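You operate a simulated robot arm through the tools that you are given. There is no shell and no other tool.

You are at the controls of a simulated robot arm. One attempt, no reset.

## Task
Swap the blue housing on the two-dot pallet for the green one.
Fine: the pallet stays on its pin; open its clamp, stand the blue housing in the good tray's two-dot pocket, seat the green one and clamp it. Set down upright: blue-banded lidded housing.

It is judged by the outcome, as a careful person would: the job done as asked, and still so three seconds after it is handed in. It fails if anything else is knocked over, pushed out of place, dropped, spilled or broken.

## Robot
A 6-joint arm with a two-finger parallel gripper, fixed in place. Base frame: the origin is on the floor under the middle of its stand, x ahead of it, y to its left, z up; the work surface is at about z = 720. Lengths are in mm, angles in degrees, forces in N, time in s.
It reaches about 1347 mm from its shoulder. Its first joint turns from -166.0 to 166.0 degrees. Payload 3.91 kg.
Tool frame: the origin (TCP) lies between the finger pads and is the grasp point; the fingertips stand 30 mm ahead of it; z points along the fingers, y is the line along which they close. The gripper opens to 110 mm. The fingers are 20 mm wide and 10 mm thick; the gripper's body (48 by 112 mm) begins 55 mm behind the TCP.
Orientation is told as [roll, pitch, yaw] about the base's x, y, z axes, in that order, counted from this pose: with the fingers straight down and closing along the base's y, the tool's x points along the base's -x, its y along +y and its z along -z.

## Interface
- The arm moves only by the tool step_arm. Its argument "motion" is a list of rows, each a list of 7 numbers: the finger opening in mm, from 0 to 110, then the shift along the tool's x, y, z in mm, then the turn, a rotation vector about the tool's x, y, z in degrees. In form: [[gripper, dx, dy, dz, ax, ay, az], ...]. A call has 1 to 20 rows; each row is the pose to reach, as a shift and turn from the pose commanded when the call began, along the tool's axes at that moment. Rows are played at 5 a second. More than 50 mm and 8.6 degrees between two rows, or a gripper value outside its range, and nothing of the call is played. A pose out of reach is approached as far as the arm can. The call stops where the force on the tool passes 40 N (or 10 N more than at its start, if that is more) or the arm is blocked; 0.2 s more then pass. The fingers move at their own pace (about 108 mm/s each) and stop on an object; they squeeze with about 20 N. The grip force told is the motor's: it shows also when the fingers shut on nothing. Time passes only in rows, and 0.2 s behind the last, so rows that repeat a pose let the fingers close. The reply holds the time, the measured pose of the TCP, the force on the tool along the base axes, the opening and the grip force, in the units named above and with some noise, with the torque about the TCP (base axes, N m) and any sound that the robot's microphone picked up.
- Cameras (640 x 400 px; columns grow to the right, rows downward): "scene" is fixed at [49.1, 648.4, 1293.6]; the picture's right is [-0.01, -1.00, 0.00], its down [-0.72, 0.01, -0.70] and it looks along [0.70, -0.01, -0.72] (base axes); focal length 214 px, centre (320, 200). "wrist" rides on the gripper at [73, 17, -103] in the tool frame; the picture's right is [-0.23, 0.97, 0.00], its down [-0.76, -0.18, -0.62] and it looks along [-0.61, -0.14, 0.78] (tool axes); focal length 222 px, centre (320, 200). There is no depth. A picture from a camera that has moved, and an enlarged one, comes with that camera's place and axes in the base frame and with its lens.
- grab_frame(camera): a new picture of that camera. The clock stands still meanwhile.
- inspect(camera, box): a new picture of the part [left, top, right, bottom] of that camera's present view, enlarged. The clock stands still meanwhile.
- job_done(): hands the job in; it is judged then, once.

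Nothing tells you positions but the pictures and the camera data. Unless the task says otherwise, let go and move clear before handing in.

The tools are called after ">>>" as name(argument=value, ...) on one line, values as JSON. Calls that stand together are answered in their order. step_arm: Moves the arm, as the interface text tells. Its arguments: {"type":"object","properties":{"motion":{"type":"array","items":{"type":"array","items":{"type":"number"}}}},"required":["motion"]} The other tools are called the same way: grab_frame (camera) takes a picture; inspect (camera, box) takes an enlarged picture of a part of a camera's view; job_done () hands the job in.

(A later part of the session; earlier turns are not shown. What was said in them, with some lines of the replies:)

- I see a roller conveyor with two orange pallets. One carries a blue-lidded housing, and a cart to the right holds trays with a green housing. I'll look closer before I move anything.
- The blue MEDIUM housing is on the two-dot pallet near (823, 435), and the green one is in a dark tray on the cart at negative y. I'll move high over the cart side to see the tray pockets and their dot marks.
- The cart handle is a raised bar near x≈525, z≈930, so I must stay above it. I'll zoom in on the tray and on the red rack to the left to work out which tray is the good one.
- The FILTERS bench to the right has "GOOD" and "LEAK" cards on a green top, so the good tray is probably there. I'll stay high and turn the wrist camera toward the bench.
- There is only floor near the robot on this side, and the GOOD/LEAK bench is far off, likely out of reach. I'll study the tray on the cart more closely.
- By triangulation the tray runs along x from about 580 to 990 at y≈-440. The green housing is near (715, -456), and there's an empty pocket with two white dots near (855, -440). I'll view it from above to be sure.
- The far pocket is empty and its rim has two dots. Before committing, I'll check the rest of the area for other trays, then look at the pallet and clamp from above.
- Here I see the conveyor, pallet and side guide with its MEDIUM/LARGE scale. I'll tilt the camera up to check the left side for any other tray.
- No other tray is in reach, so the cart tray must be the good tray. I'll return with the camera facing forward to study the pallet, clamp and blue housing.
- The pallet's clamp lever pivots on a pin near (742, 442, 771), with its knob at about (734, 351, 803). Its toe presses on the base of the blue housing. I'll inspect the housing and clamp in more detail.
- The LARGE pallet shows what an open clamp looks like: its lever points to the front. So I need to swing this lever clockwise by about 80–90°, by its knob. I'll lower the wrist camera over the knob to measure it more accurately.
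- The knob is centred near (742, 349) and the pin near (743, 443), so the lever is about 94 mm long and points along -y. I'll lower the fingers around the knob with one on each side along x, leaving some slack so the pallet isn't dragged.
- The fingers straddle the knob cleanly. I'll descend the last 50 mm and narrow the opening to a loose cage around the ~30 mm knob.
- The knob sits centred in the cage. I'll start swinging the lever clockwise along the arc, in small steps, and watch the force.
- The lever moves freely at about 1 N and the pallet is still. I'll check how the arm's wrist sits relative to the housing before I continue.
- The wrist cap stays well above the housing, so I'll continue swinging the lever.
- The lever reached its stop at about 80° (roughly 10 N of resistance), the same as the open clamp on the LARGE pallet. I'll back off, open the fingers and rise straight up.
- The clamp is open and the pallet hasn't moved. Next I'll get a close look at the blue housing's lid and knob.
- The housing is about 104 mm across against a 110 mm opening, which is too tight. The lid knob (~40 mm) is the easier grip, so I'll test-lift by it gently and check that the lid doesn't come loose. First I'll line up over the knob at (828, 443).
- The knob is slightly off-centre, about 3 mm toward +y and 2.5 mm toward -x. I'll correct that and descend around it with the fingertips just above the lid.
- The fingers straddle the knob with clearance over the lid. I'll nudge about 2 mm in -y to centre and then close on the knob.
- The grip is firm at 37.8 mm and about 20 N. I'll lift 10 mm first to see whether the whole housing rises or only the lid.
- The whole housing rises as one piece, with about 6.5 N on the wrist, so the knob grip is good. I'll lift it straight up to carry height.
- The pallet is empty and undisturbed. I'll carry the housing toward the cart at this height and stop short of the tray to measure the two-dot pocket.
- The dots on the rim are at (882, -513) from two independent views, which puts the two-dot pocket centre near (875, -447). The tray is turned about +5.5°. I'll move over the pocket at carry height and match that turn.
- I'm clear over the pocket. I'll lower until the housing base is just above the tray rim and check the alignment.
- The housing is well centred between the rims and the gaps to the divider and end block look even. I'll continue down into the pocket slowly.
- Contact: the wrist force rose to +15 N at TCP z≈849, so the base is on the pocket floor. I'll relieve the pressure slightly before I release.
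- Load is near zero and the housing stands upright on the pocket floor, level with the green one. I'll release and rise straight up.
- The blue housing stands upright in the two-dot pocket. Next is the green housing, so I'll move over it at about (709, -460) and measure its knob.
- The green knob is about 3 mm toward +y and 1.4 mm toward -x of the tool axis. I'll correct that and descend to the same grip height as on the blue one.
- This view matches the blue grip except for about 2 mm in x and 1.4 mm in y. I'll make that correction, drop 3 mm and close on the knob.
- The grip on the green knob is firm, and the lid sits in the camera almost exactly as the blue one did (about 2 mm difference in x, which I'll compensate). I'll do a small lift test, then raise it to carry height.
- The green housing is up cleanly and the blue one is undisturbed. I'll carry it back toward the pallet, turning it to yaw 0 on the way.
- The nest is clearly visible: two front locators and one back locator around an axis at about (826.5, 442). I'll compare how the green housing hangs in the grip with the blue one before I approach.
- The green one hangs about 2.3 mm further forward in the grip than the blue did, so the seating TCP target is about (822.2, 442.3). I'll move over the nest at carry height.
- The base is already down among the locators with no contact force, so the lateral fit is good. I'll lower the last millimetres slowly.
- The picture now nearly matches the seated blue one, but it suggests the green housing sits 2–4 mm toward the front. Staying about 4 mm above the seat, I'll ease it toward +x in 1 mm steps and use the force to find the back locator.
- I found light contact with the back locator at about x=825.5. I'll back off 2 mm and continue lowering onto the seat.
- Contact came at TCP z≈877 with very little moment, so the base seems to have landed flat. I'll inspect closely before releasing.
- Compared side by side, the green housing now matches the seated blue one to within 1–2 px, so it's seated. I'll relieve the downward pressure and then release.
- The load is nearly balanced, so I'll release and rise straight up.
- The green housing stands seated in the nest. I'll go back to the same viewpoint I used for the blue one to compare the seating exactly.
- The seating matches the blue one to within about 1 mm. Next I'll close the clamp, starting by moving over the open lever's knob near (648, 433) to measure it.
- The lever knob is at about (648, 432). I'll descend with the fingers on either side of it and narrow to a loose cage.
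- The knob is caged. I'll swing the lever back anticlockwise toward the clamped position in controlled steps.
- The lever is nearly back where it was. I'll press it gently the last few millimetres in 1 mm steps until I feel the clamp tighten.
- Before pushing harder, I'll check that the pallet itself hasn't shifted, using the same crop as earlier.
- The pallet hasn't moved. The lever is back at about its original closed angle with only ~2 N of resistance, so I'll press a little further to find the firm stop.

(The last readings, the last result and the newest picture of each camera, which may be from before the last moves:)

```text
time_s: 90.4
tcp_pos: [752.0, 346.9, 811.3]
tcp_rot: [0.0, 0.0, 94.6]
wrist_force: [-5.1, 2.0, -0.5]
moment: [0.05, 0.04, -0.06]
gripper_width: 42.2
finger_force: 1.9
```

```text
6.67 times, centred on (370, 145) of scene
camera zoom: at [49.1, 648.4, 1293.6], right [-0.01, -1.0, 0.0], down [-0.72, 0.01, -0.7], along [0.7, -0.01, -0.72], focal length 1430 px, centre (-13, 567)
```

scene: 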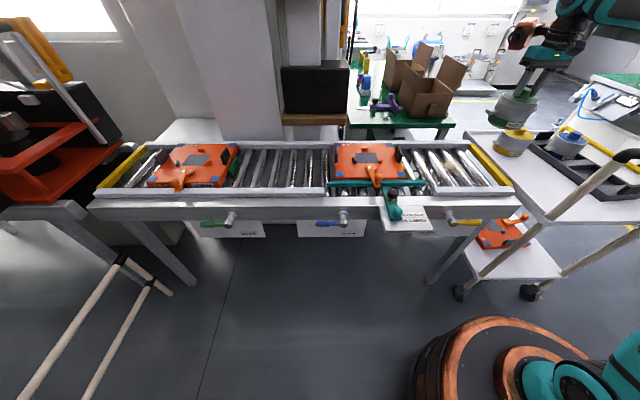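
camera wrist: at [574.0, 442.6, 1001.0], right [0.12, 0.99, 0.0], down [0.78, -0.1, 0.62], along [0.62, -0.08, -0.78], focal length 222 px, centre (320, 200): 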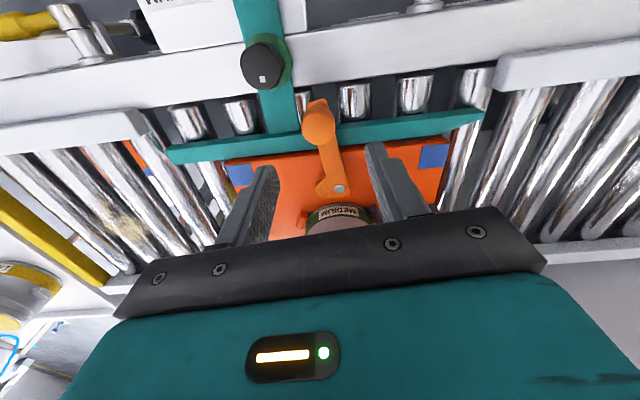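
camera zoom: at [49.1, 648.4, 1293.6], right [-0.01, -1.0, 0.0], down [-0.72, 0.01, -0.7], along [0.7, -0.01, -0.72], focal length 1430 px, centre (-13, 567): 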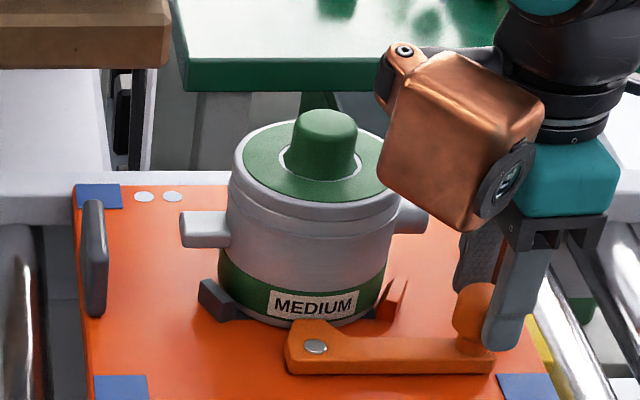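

Resistance rose to about 5 N, so the clamp is firmly closed. I'll back off now, open the fingers and lift clear.

>>> step_arm(motion=[[42, 0, 3, 0, 0, 0, 2], [46, 0, 6, 0, 0, 0, 4], [60, 0, 7, 0, 0, 0, 4.5], [62, 0, 7, 0, 0, 0, 4.5], [62, 0, 7, -20, 0, 0, 4.5], [62, 0, 7, -50, 0, 0, 4.5], [62, 0, 7, -90, 0, 0, 4.5], [62, 0, 7, -130, 0, 0, 4.5], [62, 0, 7, -170, 0, 0, 4.5]])

>>> inspect(camera="scene", box=[335, 120, 415, 190])

>>> inspect(camera="scene", box=[340, 115, 400, 175])

>>> grab_frame(camera="wrist")

```text
time_s: 92.4
tcp_pos: [745.5, 348.0, 981.1]
tcp_rot: [0.0, 0.0, 90.0]
wrist_force: [1.2, 0.4, -0.5]
moment: [0.02, 0.01, 0.01]
gripper_width: 62.1
finger_force: 0.1
```

```text
5.71 times, centred on (375, 155) of scene
camera zoom: at [49.1, 648.4, 1293.6], right [-0.01, -1.0, 0.0], down [-0.72, 0.01, -0.7], along [0.7, -0.01, -0.72], focal length 1226 px, centre (6, 457)
```

zoom: 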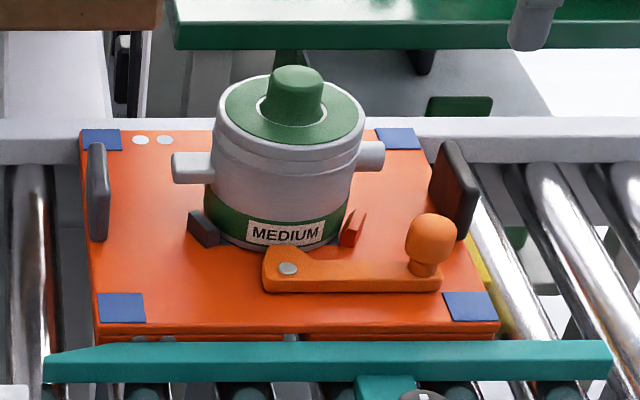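

```text
6.67 times, centred on (370, 145) of scene
camera zoom: at [49.1, 648.4, 1293.6], right [-0.01, -1.0, 0.0], down [-0.72, 0.01, -0.7], along [0.7, -0.01, -0.72], focal length 1430 px, centre (-13, 567)
```

zoom: 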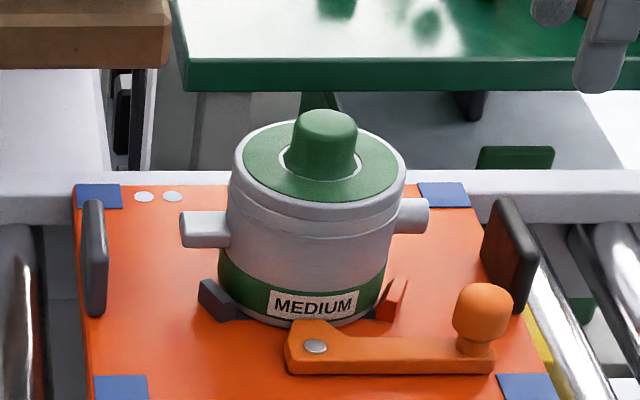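

```text
taken
camera wrist: at [728.6, 274.7, 1084.9], right [-0.97, 0.23, 0.0], down [0.18, 0.76, 0.62], along [0.14, 0.61, -0.78], focal length 222 px, centre (320, 200)
```

wrist: 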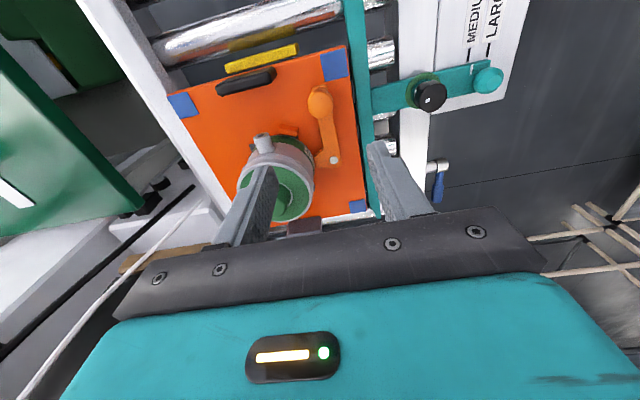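

The clamp is closed with the toe on the green housing. I'll return to my first overhead viewpoint to compare the pallet position with the start.

>>> step_arm(motion=[[70, -6, 9, -20, 0, 0, 8], [80, -12, 18, -40, 0, 0, 16], [90, -18, 27, -60, 0, 0, 24], [100, -24, 36, -80, 0, 0, 32], [110, -30, 45, -95, 0, 0, 40], [110, -36, 54, -105, 0, 0, 48], [110, -42, 63, -115, 0, 0, 56], [110, -48, 72, -115, 0, 0, 64], [110, -54, 81, -115, 0, 0, 72], [110, -60, 90, -115, 0, 0, 80], [110, -62.9, 94.6, -115, 0, 0, 88], [110, -62.9, 94.6, -115, 0, 0, 90], [110, -62.9, 94.6, -115, 0, 0, 90]])

>>> inspect(camera="wrist", box=[200, 0, 480, 220])

>>> inspect(camera="wrist", box=[270, 70, 420, 215])

>>> inspect(camera="scene", box=[300, 110, 460, 230])

```text
time_s: 95.2
tcp_pos: [650.4, 408.9, 1096.2]
tcp_rot: [0.0, 0.1, 0.1]
wrist_force: [0.1, 0.3, 0.6]
moment: [-0.02, 0.01, 0.0]
gripper_width: 110.3
finger_force: 0.0
```

```text
1.82 times, centred on (340, 110) of wrist
camera zoom: at [577.6, 425.9, 1200.2], right [0.23, 0.97, 0.0], down [0.76, -0.18, 0.62], along [0.61, -0.14, -0.78], focal length 404 px, centre (284, 364)
```

zoom: 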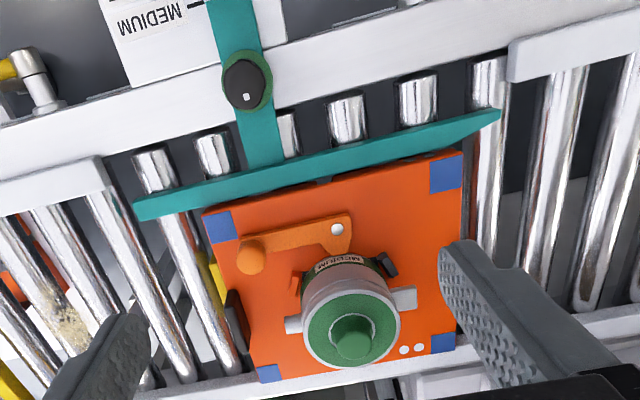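

```text
2.76 times, centred on (345, 142) of wrist
camera zoom: at [577.6, 425.9, 1200.2], right [0.23, 0.97, 0.0], down [0.76, -0.18, 0.62], along [0.61, -0.14, -0.78], focal length 613 px, centre (251, 359)
```

zoom: 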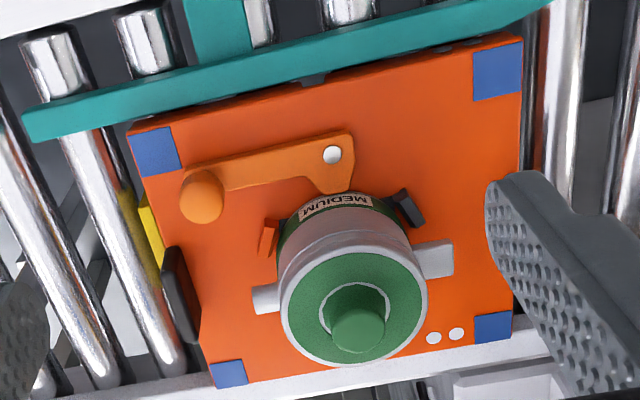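

```text
3.33 times, centred on (380, 170) of scene
camera zoom: at [49.1, 648.4, 1293.6], right [-0.01, -1.0, 0.0], down [-0.72, 0.01, -0.7], along [0.7, -0.01, -0.72], focal length 715 px, centre (120, 300)
```

zoom: 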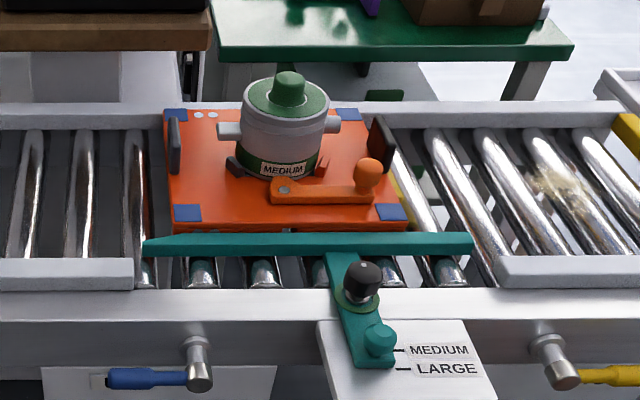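

The pallet reads about 2 mm off its start position, within my measurement noise. I'll repeat the other early viewpoint, by the yellow stop, to measure any real shift.

>>> step_arm(motion=[[110, -8, -6, 10, 0, 0, -8], [110, -16, -12, 20, 0, 0, -16], [110, -24, -18, 30, 0, 0, -24], [110, -32, -24, 40, 0, 0, -32], [110, -40, -30, 55, 0, 0, -40], [110, -48, -36, 70, 0, 0, -48], [110, -56, -42, 85, 0, 0, -56], [110, -64, -48, 100, 0, 0, -64], [110, -72, -54, 115, 0, 0, -72], [110, -80, -57, 130, 0, 0, -80], [110, -84, -58, 145, 0, 0, -88], [110, -84, -58, 158, 0, 0, -90], [110, -84, -58, 158, 0, 0, -90]])

>>> inspect(camera="wrist", box=[200, 0, 460, 210])

>>> inspect(camera="wrist", box=[200, 20, 380, 140])

```text
time_s: 98.0
tcp_pos: [735.0, 351.7, 937.1]
tcp_rot: [-0.1, 0.1, 90.2]
wrist_force: [0.3, 0.1, -0.2]
moment: [-0.03, -0.01, 0.02]
gripper_width: 110.0
finger_force: 0.1
```

```text
1.90 times, centred on (330, 105) of wrist
camera zoom: at [718.5, 278.9, 1041.1], right [-0.97, 0.22, 0.0], down [0.18, 0.76, 0.62], along [0.14, 0.61, -0.78], focal length 423 px, centre (301, 381)
```

zoom: 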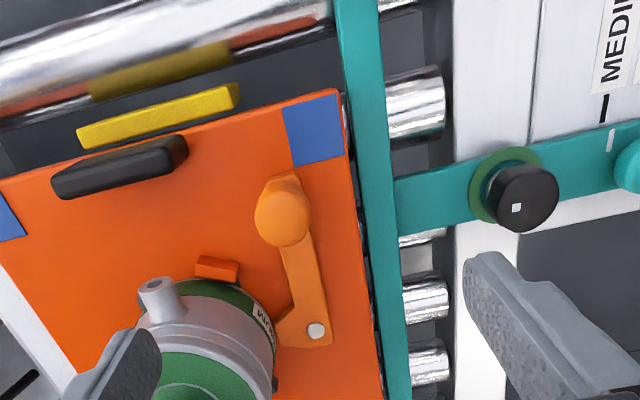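

```text
3.33 times, centred on (290, 80) of wrist
camera zoom: at [718.5, 278.9, 1041.1], right [-0.97, 0.22, 0.0], down [0.18, 0.76, 0.62], along [0.14, 0.61, -0.78], focal length 740 px, centre (420, 600)
```

zoom: 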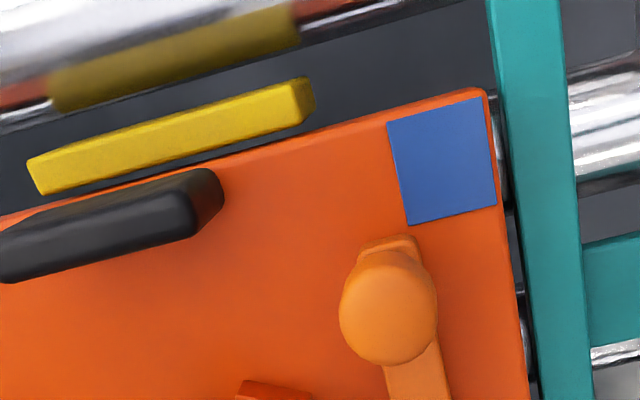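

The pallet looks about 2 mm shifted (+x, +y), probably from when the lever reached its open stop. I'll zoom in on the front-centre notch where the locating pin should sit.

>>> inspect(camera="scene", box=[350, 170, 400, 195])

>>> inspect(camera="scene", box=[335, 120, 415, 190])

>>> inspect(camera="scene", box=[330, 100, 440, 210])

```text
12.80 times, centred on (375, 182) of scene
camera zoom: at [49.1, 648.4, 1293.6], right [-0.01, -1.0, 0.0], down [-0.72, 0.01, -0.7], along [0.7, -0.01, -0.72], focal length 2745 px, centre (-384, 424)
```

zoom: 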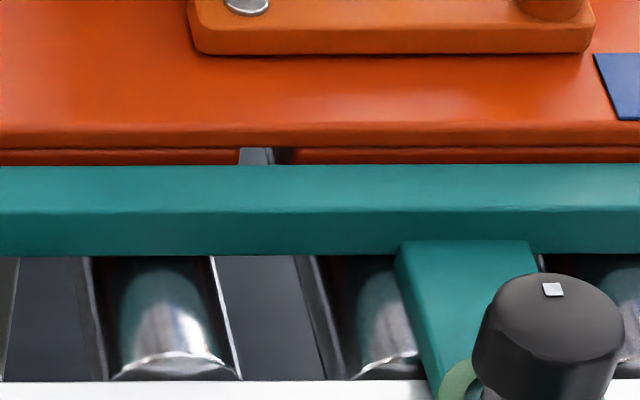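

```text
5.71 times, centred on (375, 155) of scene
camera zoom: at [49.1, 648.4, 1293.6], right [-0.01, -1.0, 0.0], down [-0.72, 0.01, -0.7], along [0.7, -0.01, -0.72], focal length 1226 px, centre (6, 457)
```

zoom: 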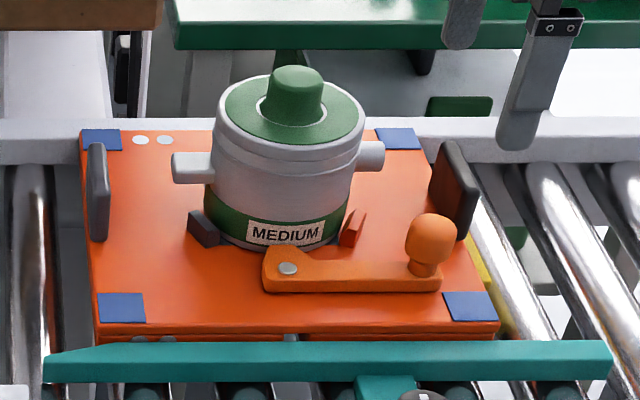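

```text
3.64 times, centred on (385, 155) of scene
camera zoom: at [49.1, 648.4, 1293.6], right [-0.01, -1.0, 0.0], down [-0.72, 0.01, -0.7], along [0.7, -0.01, -0.72], focal length 780 px, centre (84, 364)
```

zoom: 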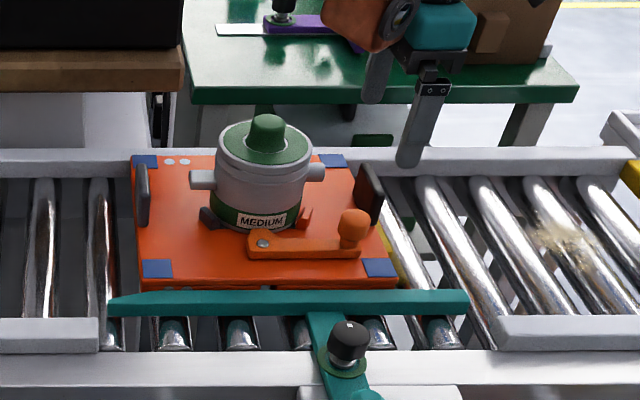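

I'll look at the front-centre notch up close with the wrist camera to confirm the pallet is still engaged on its pin.

>>> step_arm(motion=[[110, -6, 10, 0, 0, 0, 8], [110, -12, 20, 0, 0, 0, 16], [110, -18, 30, 0, 0, 0, 24], [110, -24, 40, 5, 0, 0, 32], [110, -30, 50, 10, 0, 0, 40], [110, -36, 60, 20, 0, 0, 48], [110, -42, 70, 30, 0, 0, 56], [110, -50, 80, 40, 0, 0, 64], [110, -58, 90, 50, 0, 0, 72], [110, -66, 98, 60, 0, 0, 80], [110, -71, 102, 70, 0, 0, 88], [110, -71, 102, 77, 0, 0, 90], [110, -71, 102, 77, 0, 0, 90]])

>>> grab_frame(camera="wrist")

>>> inspect(camera="wrist", box=[230, 60, 430, 200])

```text
time_s: 100.8
tcp_pos: [632.1, 422.5, 861.2]
tcp_rot: [0.1, 0.0, 0.1]
wrist_force: [-0.1, -0.6, -0.4]
moment: [-0.03, 0.04, 0.01]
gripper_width: 109.9
finger_force: 0.1
```

```text
taken
camera wrist: at [559.5, 439.9, 964.5], right [0.23, 0.97, 0.0], down [0.76, -0.18, 0.62], along [0.61, -0.14, -0.78], focal length 222 px, centre (320, 200)
```

wrist: 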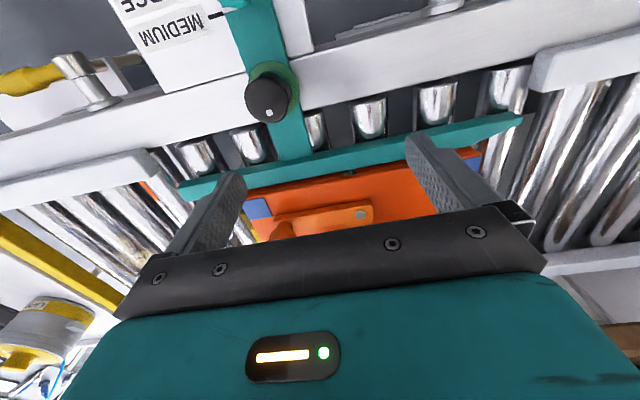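

```text
2.86 times, centred on (330, 130) of wrist
camera zoom: at [559.5, 439.9, 964.5], right [0.23, 0.97, 0.0], down [0.76, -0.18, 0.62], along [0.61, -0.14, -0.78], focal length 635 px, centre (291, 400)
```

zoom: 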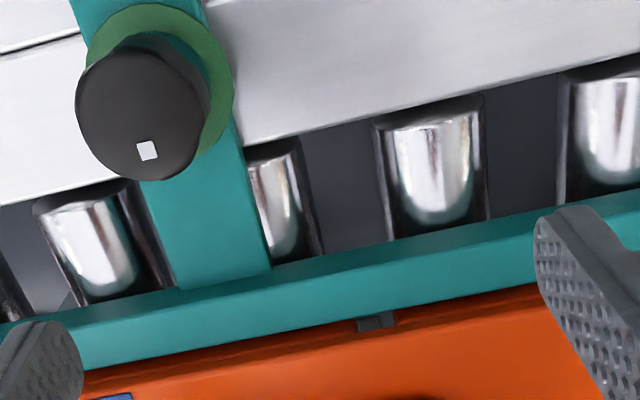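

>>> inspect(camera="wrist", box=[325, 155, 375, 190])

>>> inspect(camera="scene", box=[362, 178, 378, 188])

```text
11.43 times, centred on (350, 172) of wrist
camera zoom: at [559.5, 439.9, 964.5], right [0.23, 0.97, 0.0], down [0.76, -0.18, 0.62], along [0.61, -0.14, -0.78], focal length 2538 px, centre (-23, 514)
```

zoom: 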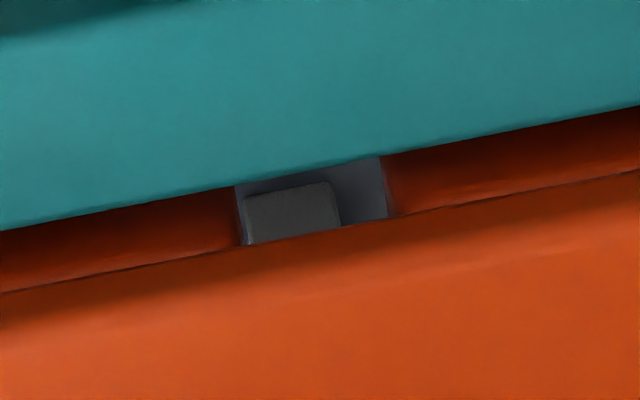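

```text
16.00 times, centred on (370, 183) of scene
camera zoom: at [49.1, 648.4, 1293.6], right [-0.01, -1.0, 0.0], down [-0.72, 0.01, -0.7], along [0.7, -0.01, -0.72], focal length 3432 px, centre (-480, 472)
```

zoom: 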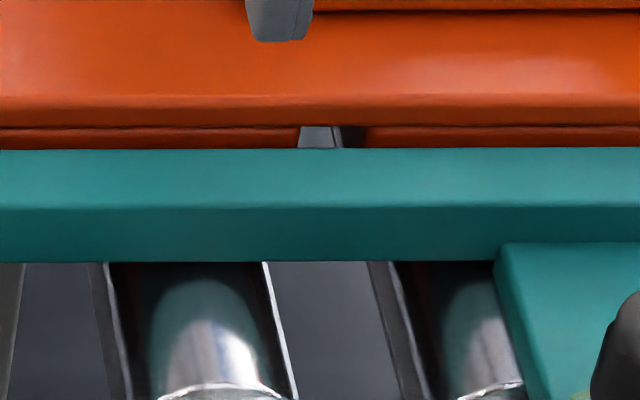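

The square locating pin is clearly in the pallet's slot, so the pallet is still on its pin and only its slot play was used. The clamp is closed, so I'll retreat upward to the starting area and do a final check.

>>> step_arm(motion=[[110, 0, 0, -30, 0, 0, 0], [110, 0, 0, -70, 0, 0, 0], [110, 0, 0, -115, 0, 0, 0], [110, 0, 0, -160, 0, 0, 0], [110, 0, 0, -200, 0, 0, 0], [110, 0, 0, -215, 0, 0, 0], [110, -8, -45, -215, 0, 0, 0], [110, -16, -90, -215, 0, 0, 0], [110, -24, -135, -215, 0, 0, 0], [110, -32, -180, -215, 0, 0, 0], [110, -40, -225, -215, 0, 0, 0], [110, -48, -270, -215, 0, 0, 0], [110, -56, -315, -215, 0, 0, 0], [110, -64, -354, -215, 0, 0, 0], [110, -64, -354, -215, 0, 0, 0]])

>>> grab_frame(camera="scene")

>>> grab_frame(camera="wrist")

>>> inspect(camera="scene", box=[520, 100, 640, 220])

>>> inspect(camera="scene", box=[335, 120, 415, 190])

```text
time_s: 104.0
tcp_pos: [697.4, 71.0, 1075.6]
tcp_rot: [0.0, 0.0, 0.0]
wrist_force: [-0.6, -0.4, -0.3]
moment: [0.0, 0.0, 0.0]
gripper_width: 110.0
finger_force: 0.1
```

```text
taken
```

scene: 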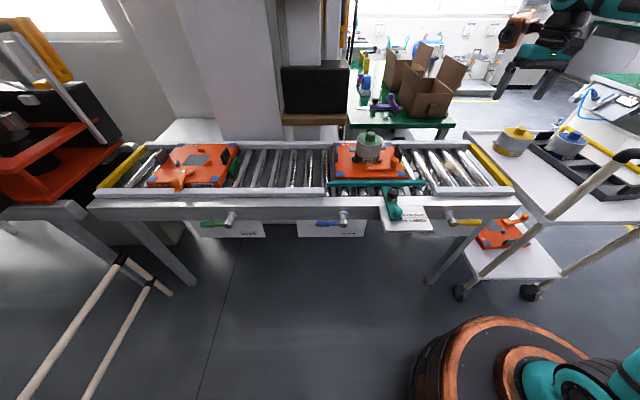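

```text
taken
camera wrist: at [623.8, 87.3, 1180.3], right [0.23, 0.97, 0.0], down [0.76, -0.18, 0.62], along [0.61, -0.14, -0.78], focal length 222 px, centre (320, 200)
```

wrist: 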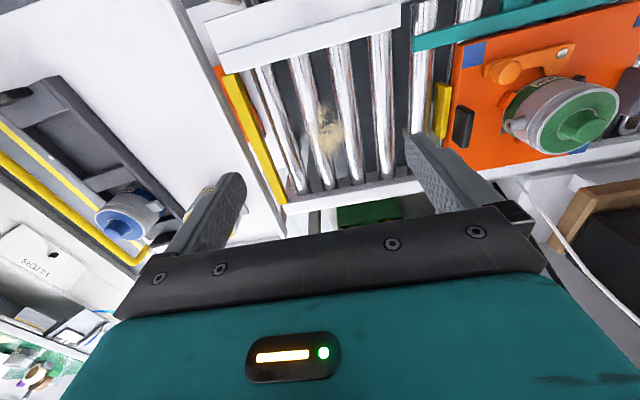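

```text
3.33 times, centred on (580, 160) of scene
camera zoom: at [49.1, 648.4, 1293.6], right [-0.01, -1.0, 0.0], down [-0.72, 0.01, -0.7], along [0.7, -0.01, -0.72], focal length 715 px, centre (-547, 333)
```

zoom: 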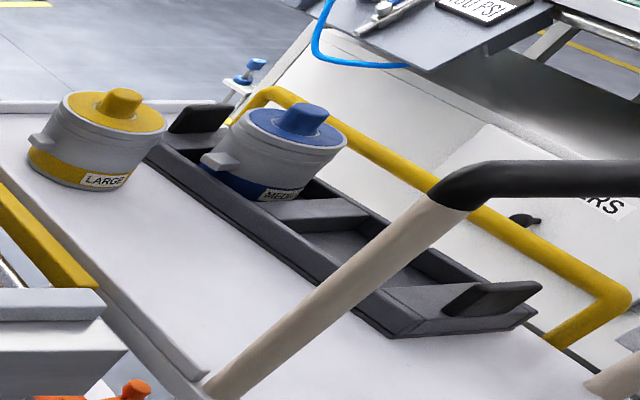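

```text
5.71 times, centred on (375, 155) of scene
camera zoom: at [49.1, 648.4, 1293.6], right [-0.01, -1.0, 0.0], down [-0.72, 0.01, -0.7], along [0.7, -0.01, -0.72], focal length 1226 px, centre (6, 457)
```

zoom: 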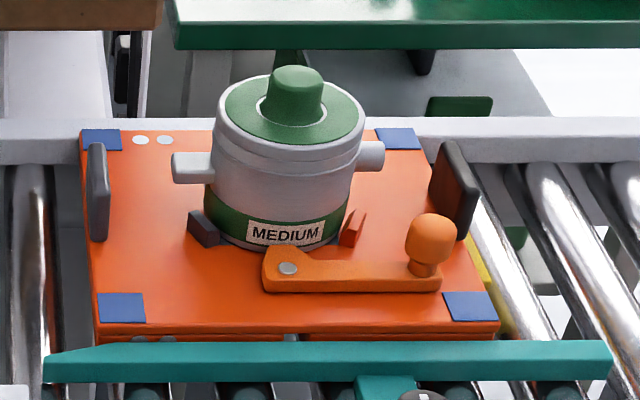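

Blue stands in the tray and green is clamped on the pallet. With the near pocket now empty, I'll check both pockets' dot marks once more before handing in.

>>> inspect(camera="wrist", box=[0, 70, 200, 270])

>>> inspect(camera="wrist", box=[20, 110, 130, 220])

```text
2.00 times, centred on (100, 170) of wrist
camera zoom: at [623.8, 87.3, 1180.3], right [0.23, 0.97, 0.0], down [0.76, -0.18, 0.62], along [0.61, -0.14, -0.78], focal length 444 px, centre (760, 260)
```

zoom: 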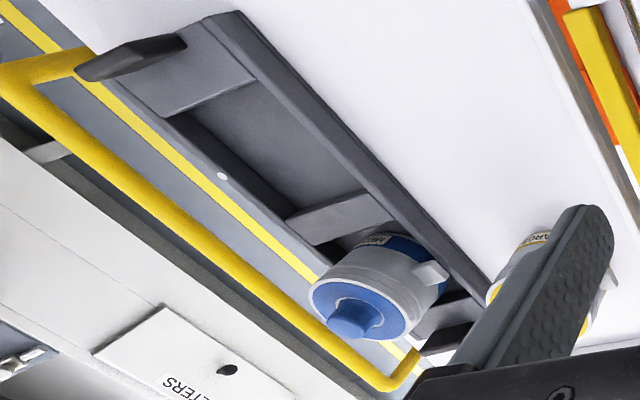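

```text
3.64 times, centred on (75, 165) of wrist
camera zoom: at [623.8, 87.3, 1180.3], right [0.23, 0.97, 0.0], down [0.76, -0.18, 0.62], along [0.61, -0.14, -0.78], focal length 808 px, centre (1211, 327)
```

zoom: 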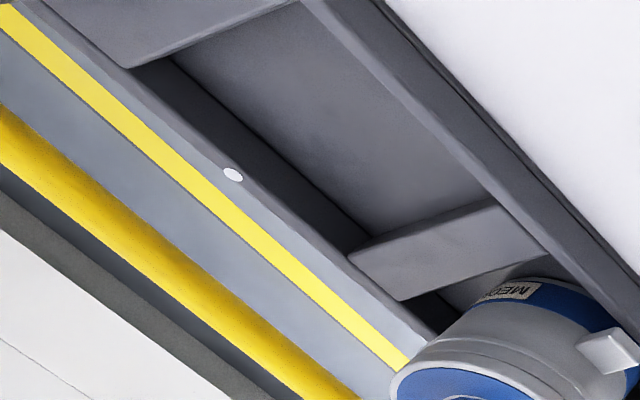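

The near pocket has one dot, so the blue housing is in the correct two-dot pocket and stands upright. The green housing is seated and clamped on the two-dot pallet, which is still on its pin, and the arm is clear, so I'm handing in.

>>> job_done()

```text
The job is handed in.
```

The swap is done and handed in. The blue housing stands upright in the two-dot pocket of the tray on the cart. The green one is seated and clamped on the two-dot pallet.

- **Good tray:** I saw no label on the tray itself. I took it as the good tray because it was the only one within reach and it has a two-dot pocket. "GOOD" and "LEAK" cards are visible on a bench further off, out of reach.
- **Pallet:** it is still on its pin, but I moved it about 2–3 mm. Most of that came from pushing the clamp lever against its open stop. From the pictures, the pin is still in its slot, near one side. I didn't push the pallet back.
- **Clamp:** I pressed the lever until it met about 5 N of resistance. It ended at or slightly past its original closed angle and stayed there when I let go.
- **Everything else:** nothing else looked knocked over or moved in the final pictures, and the arm is clear.
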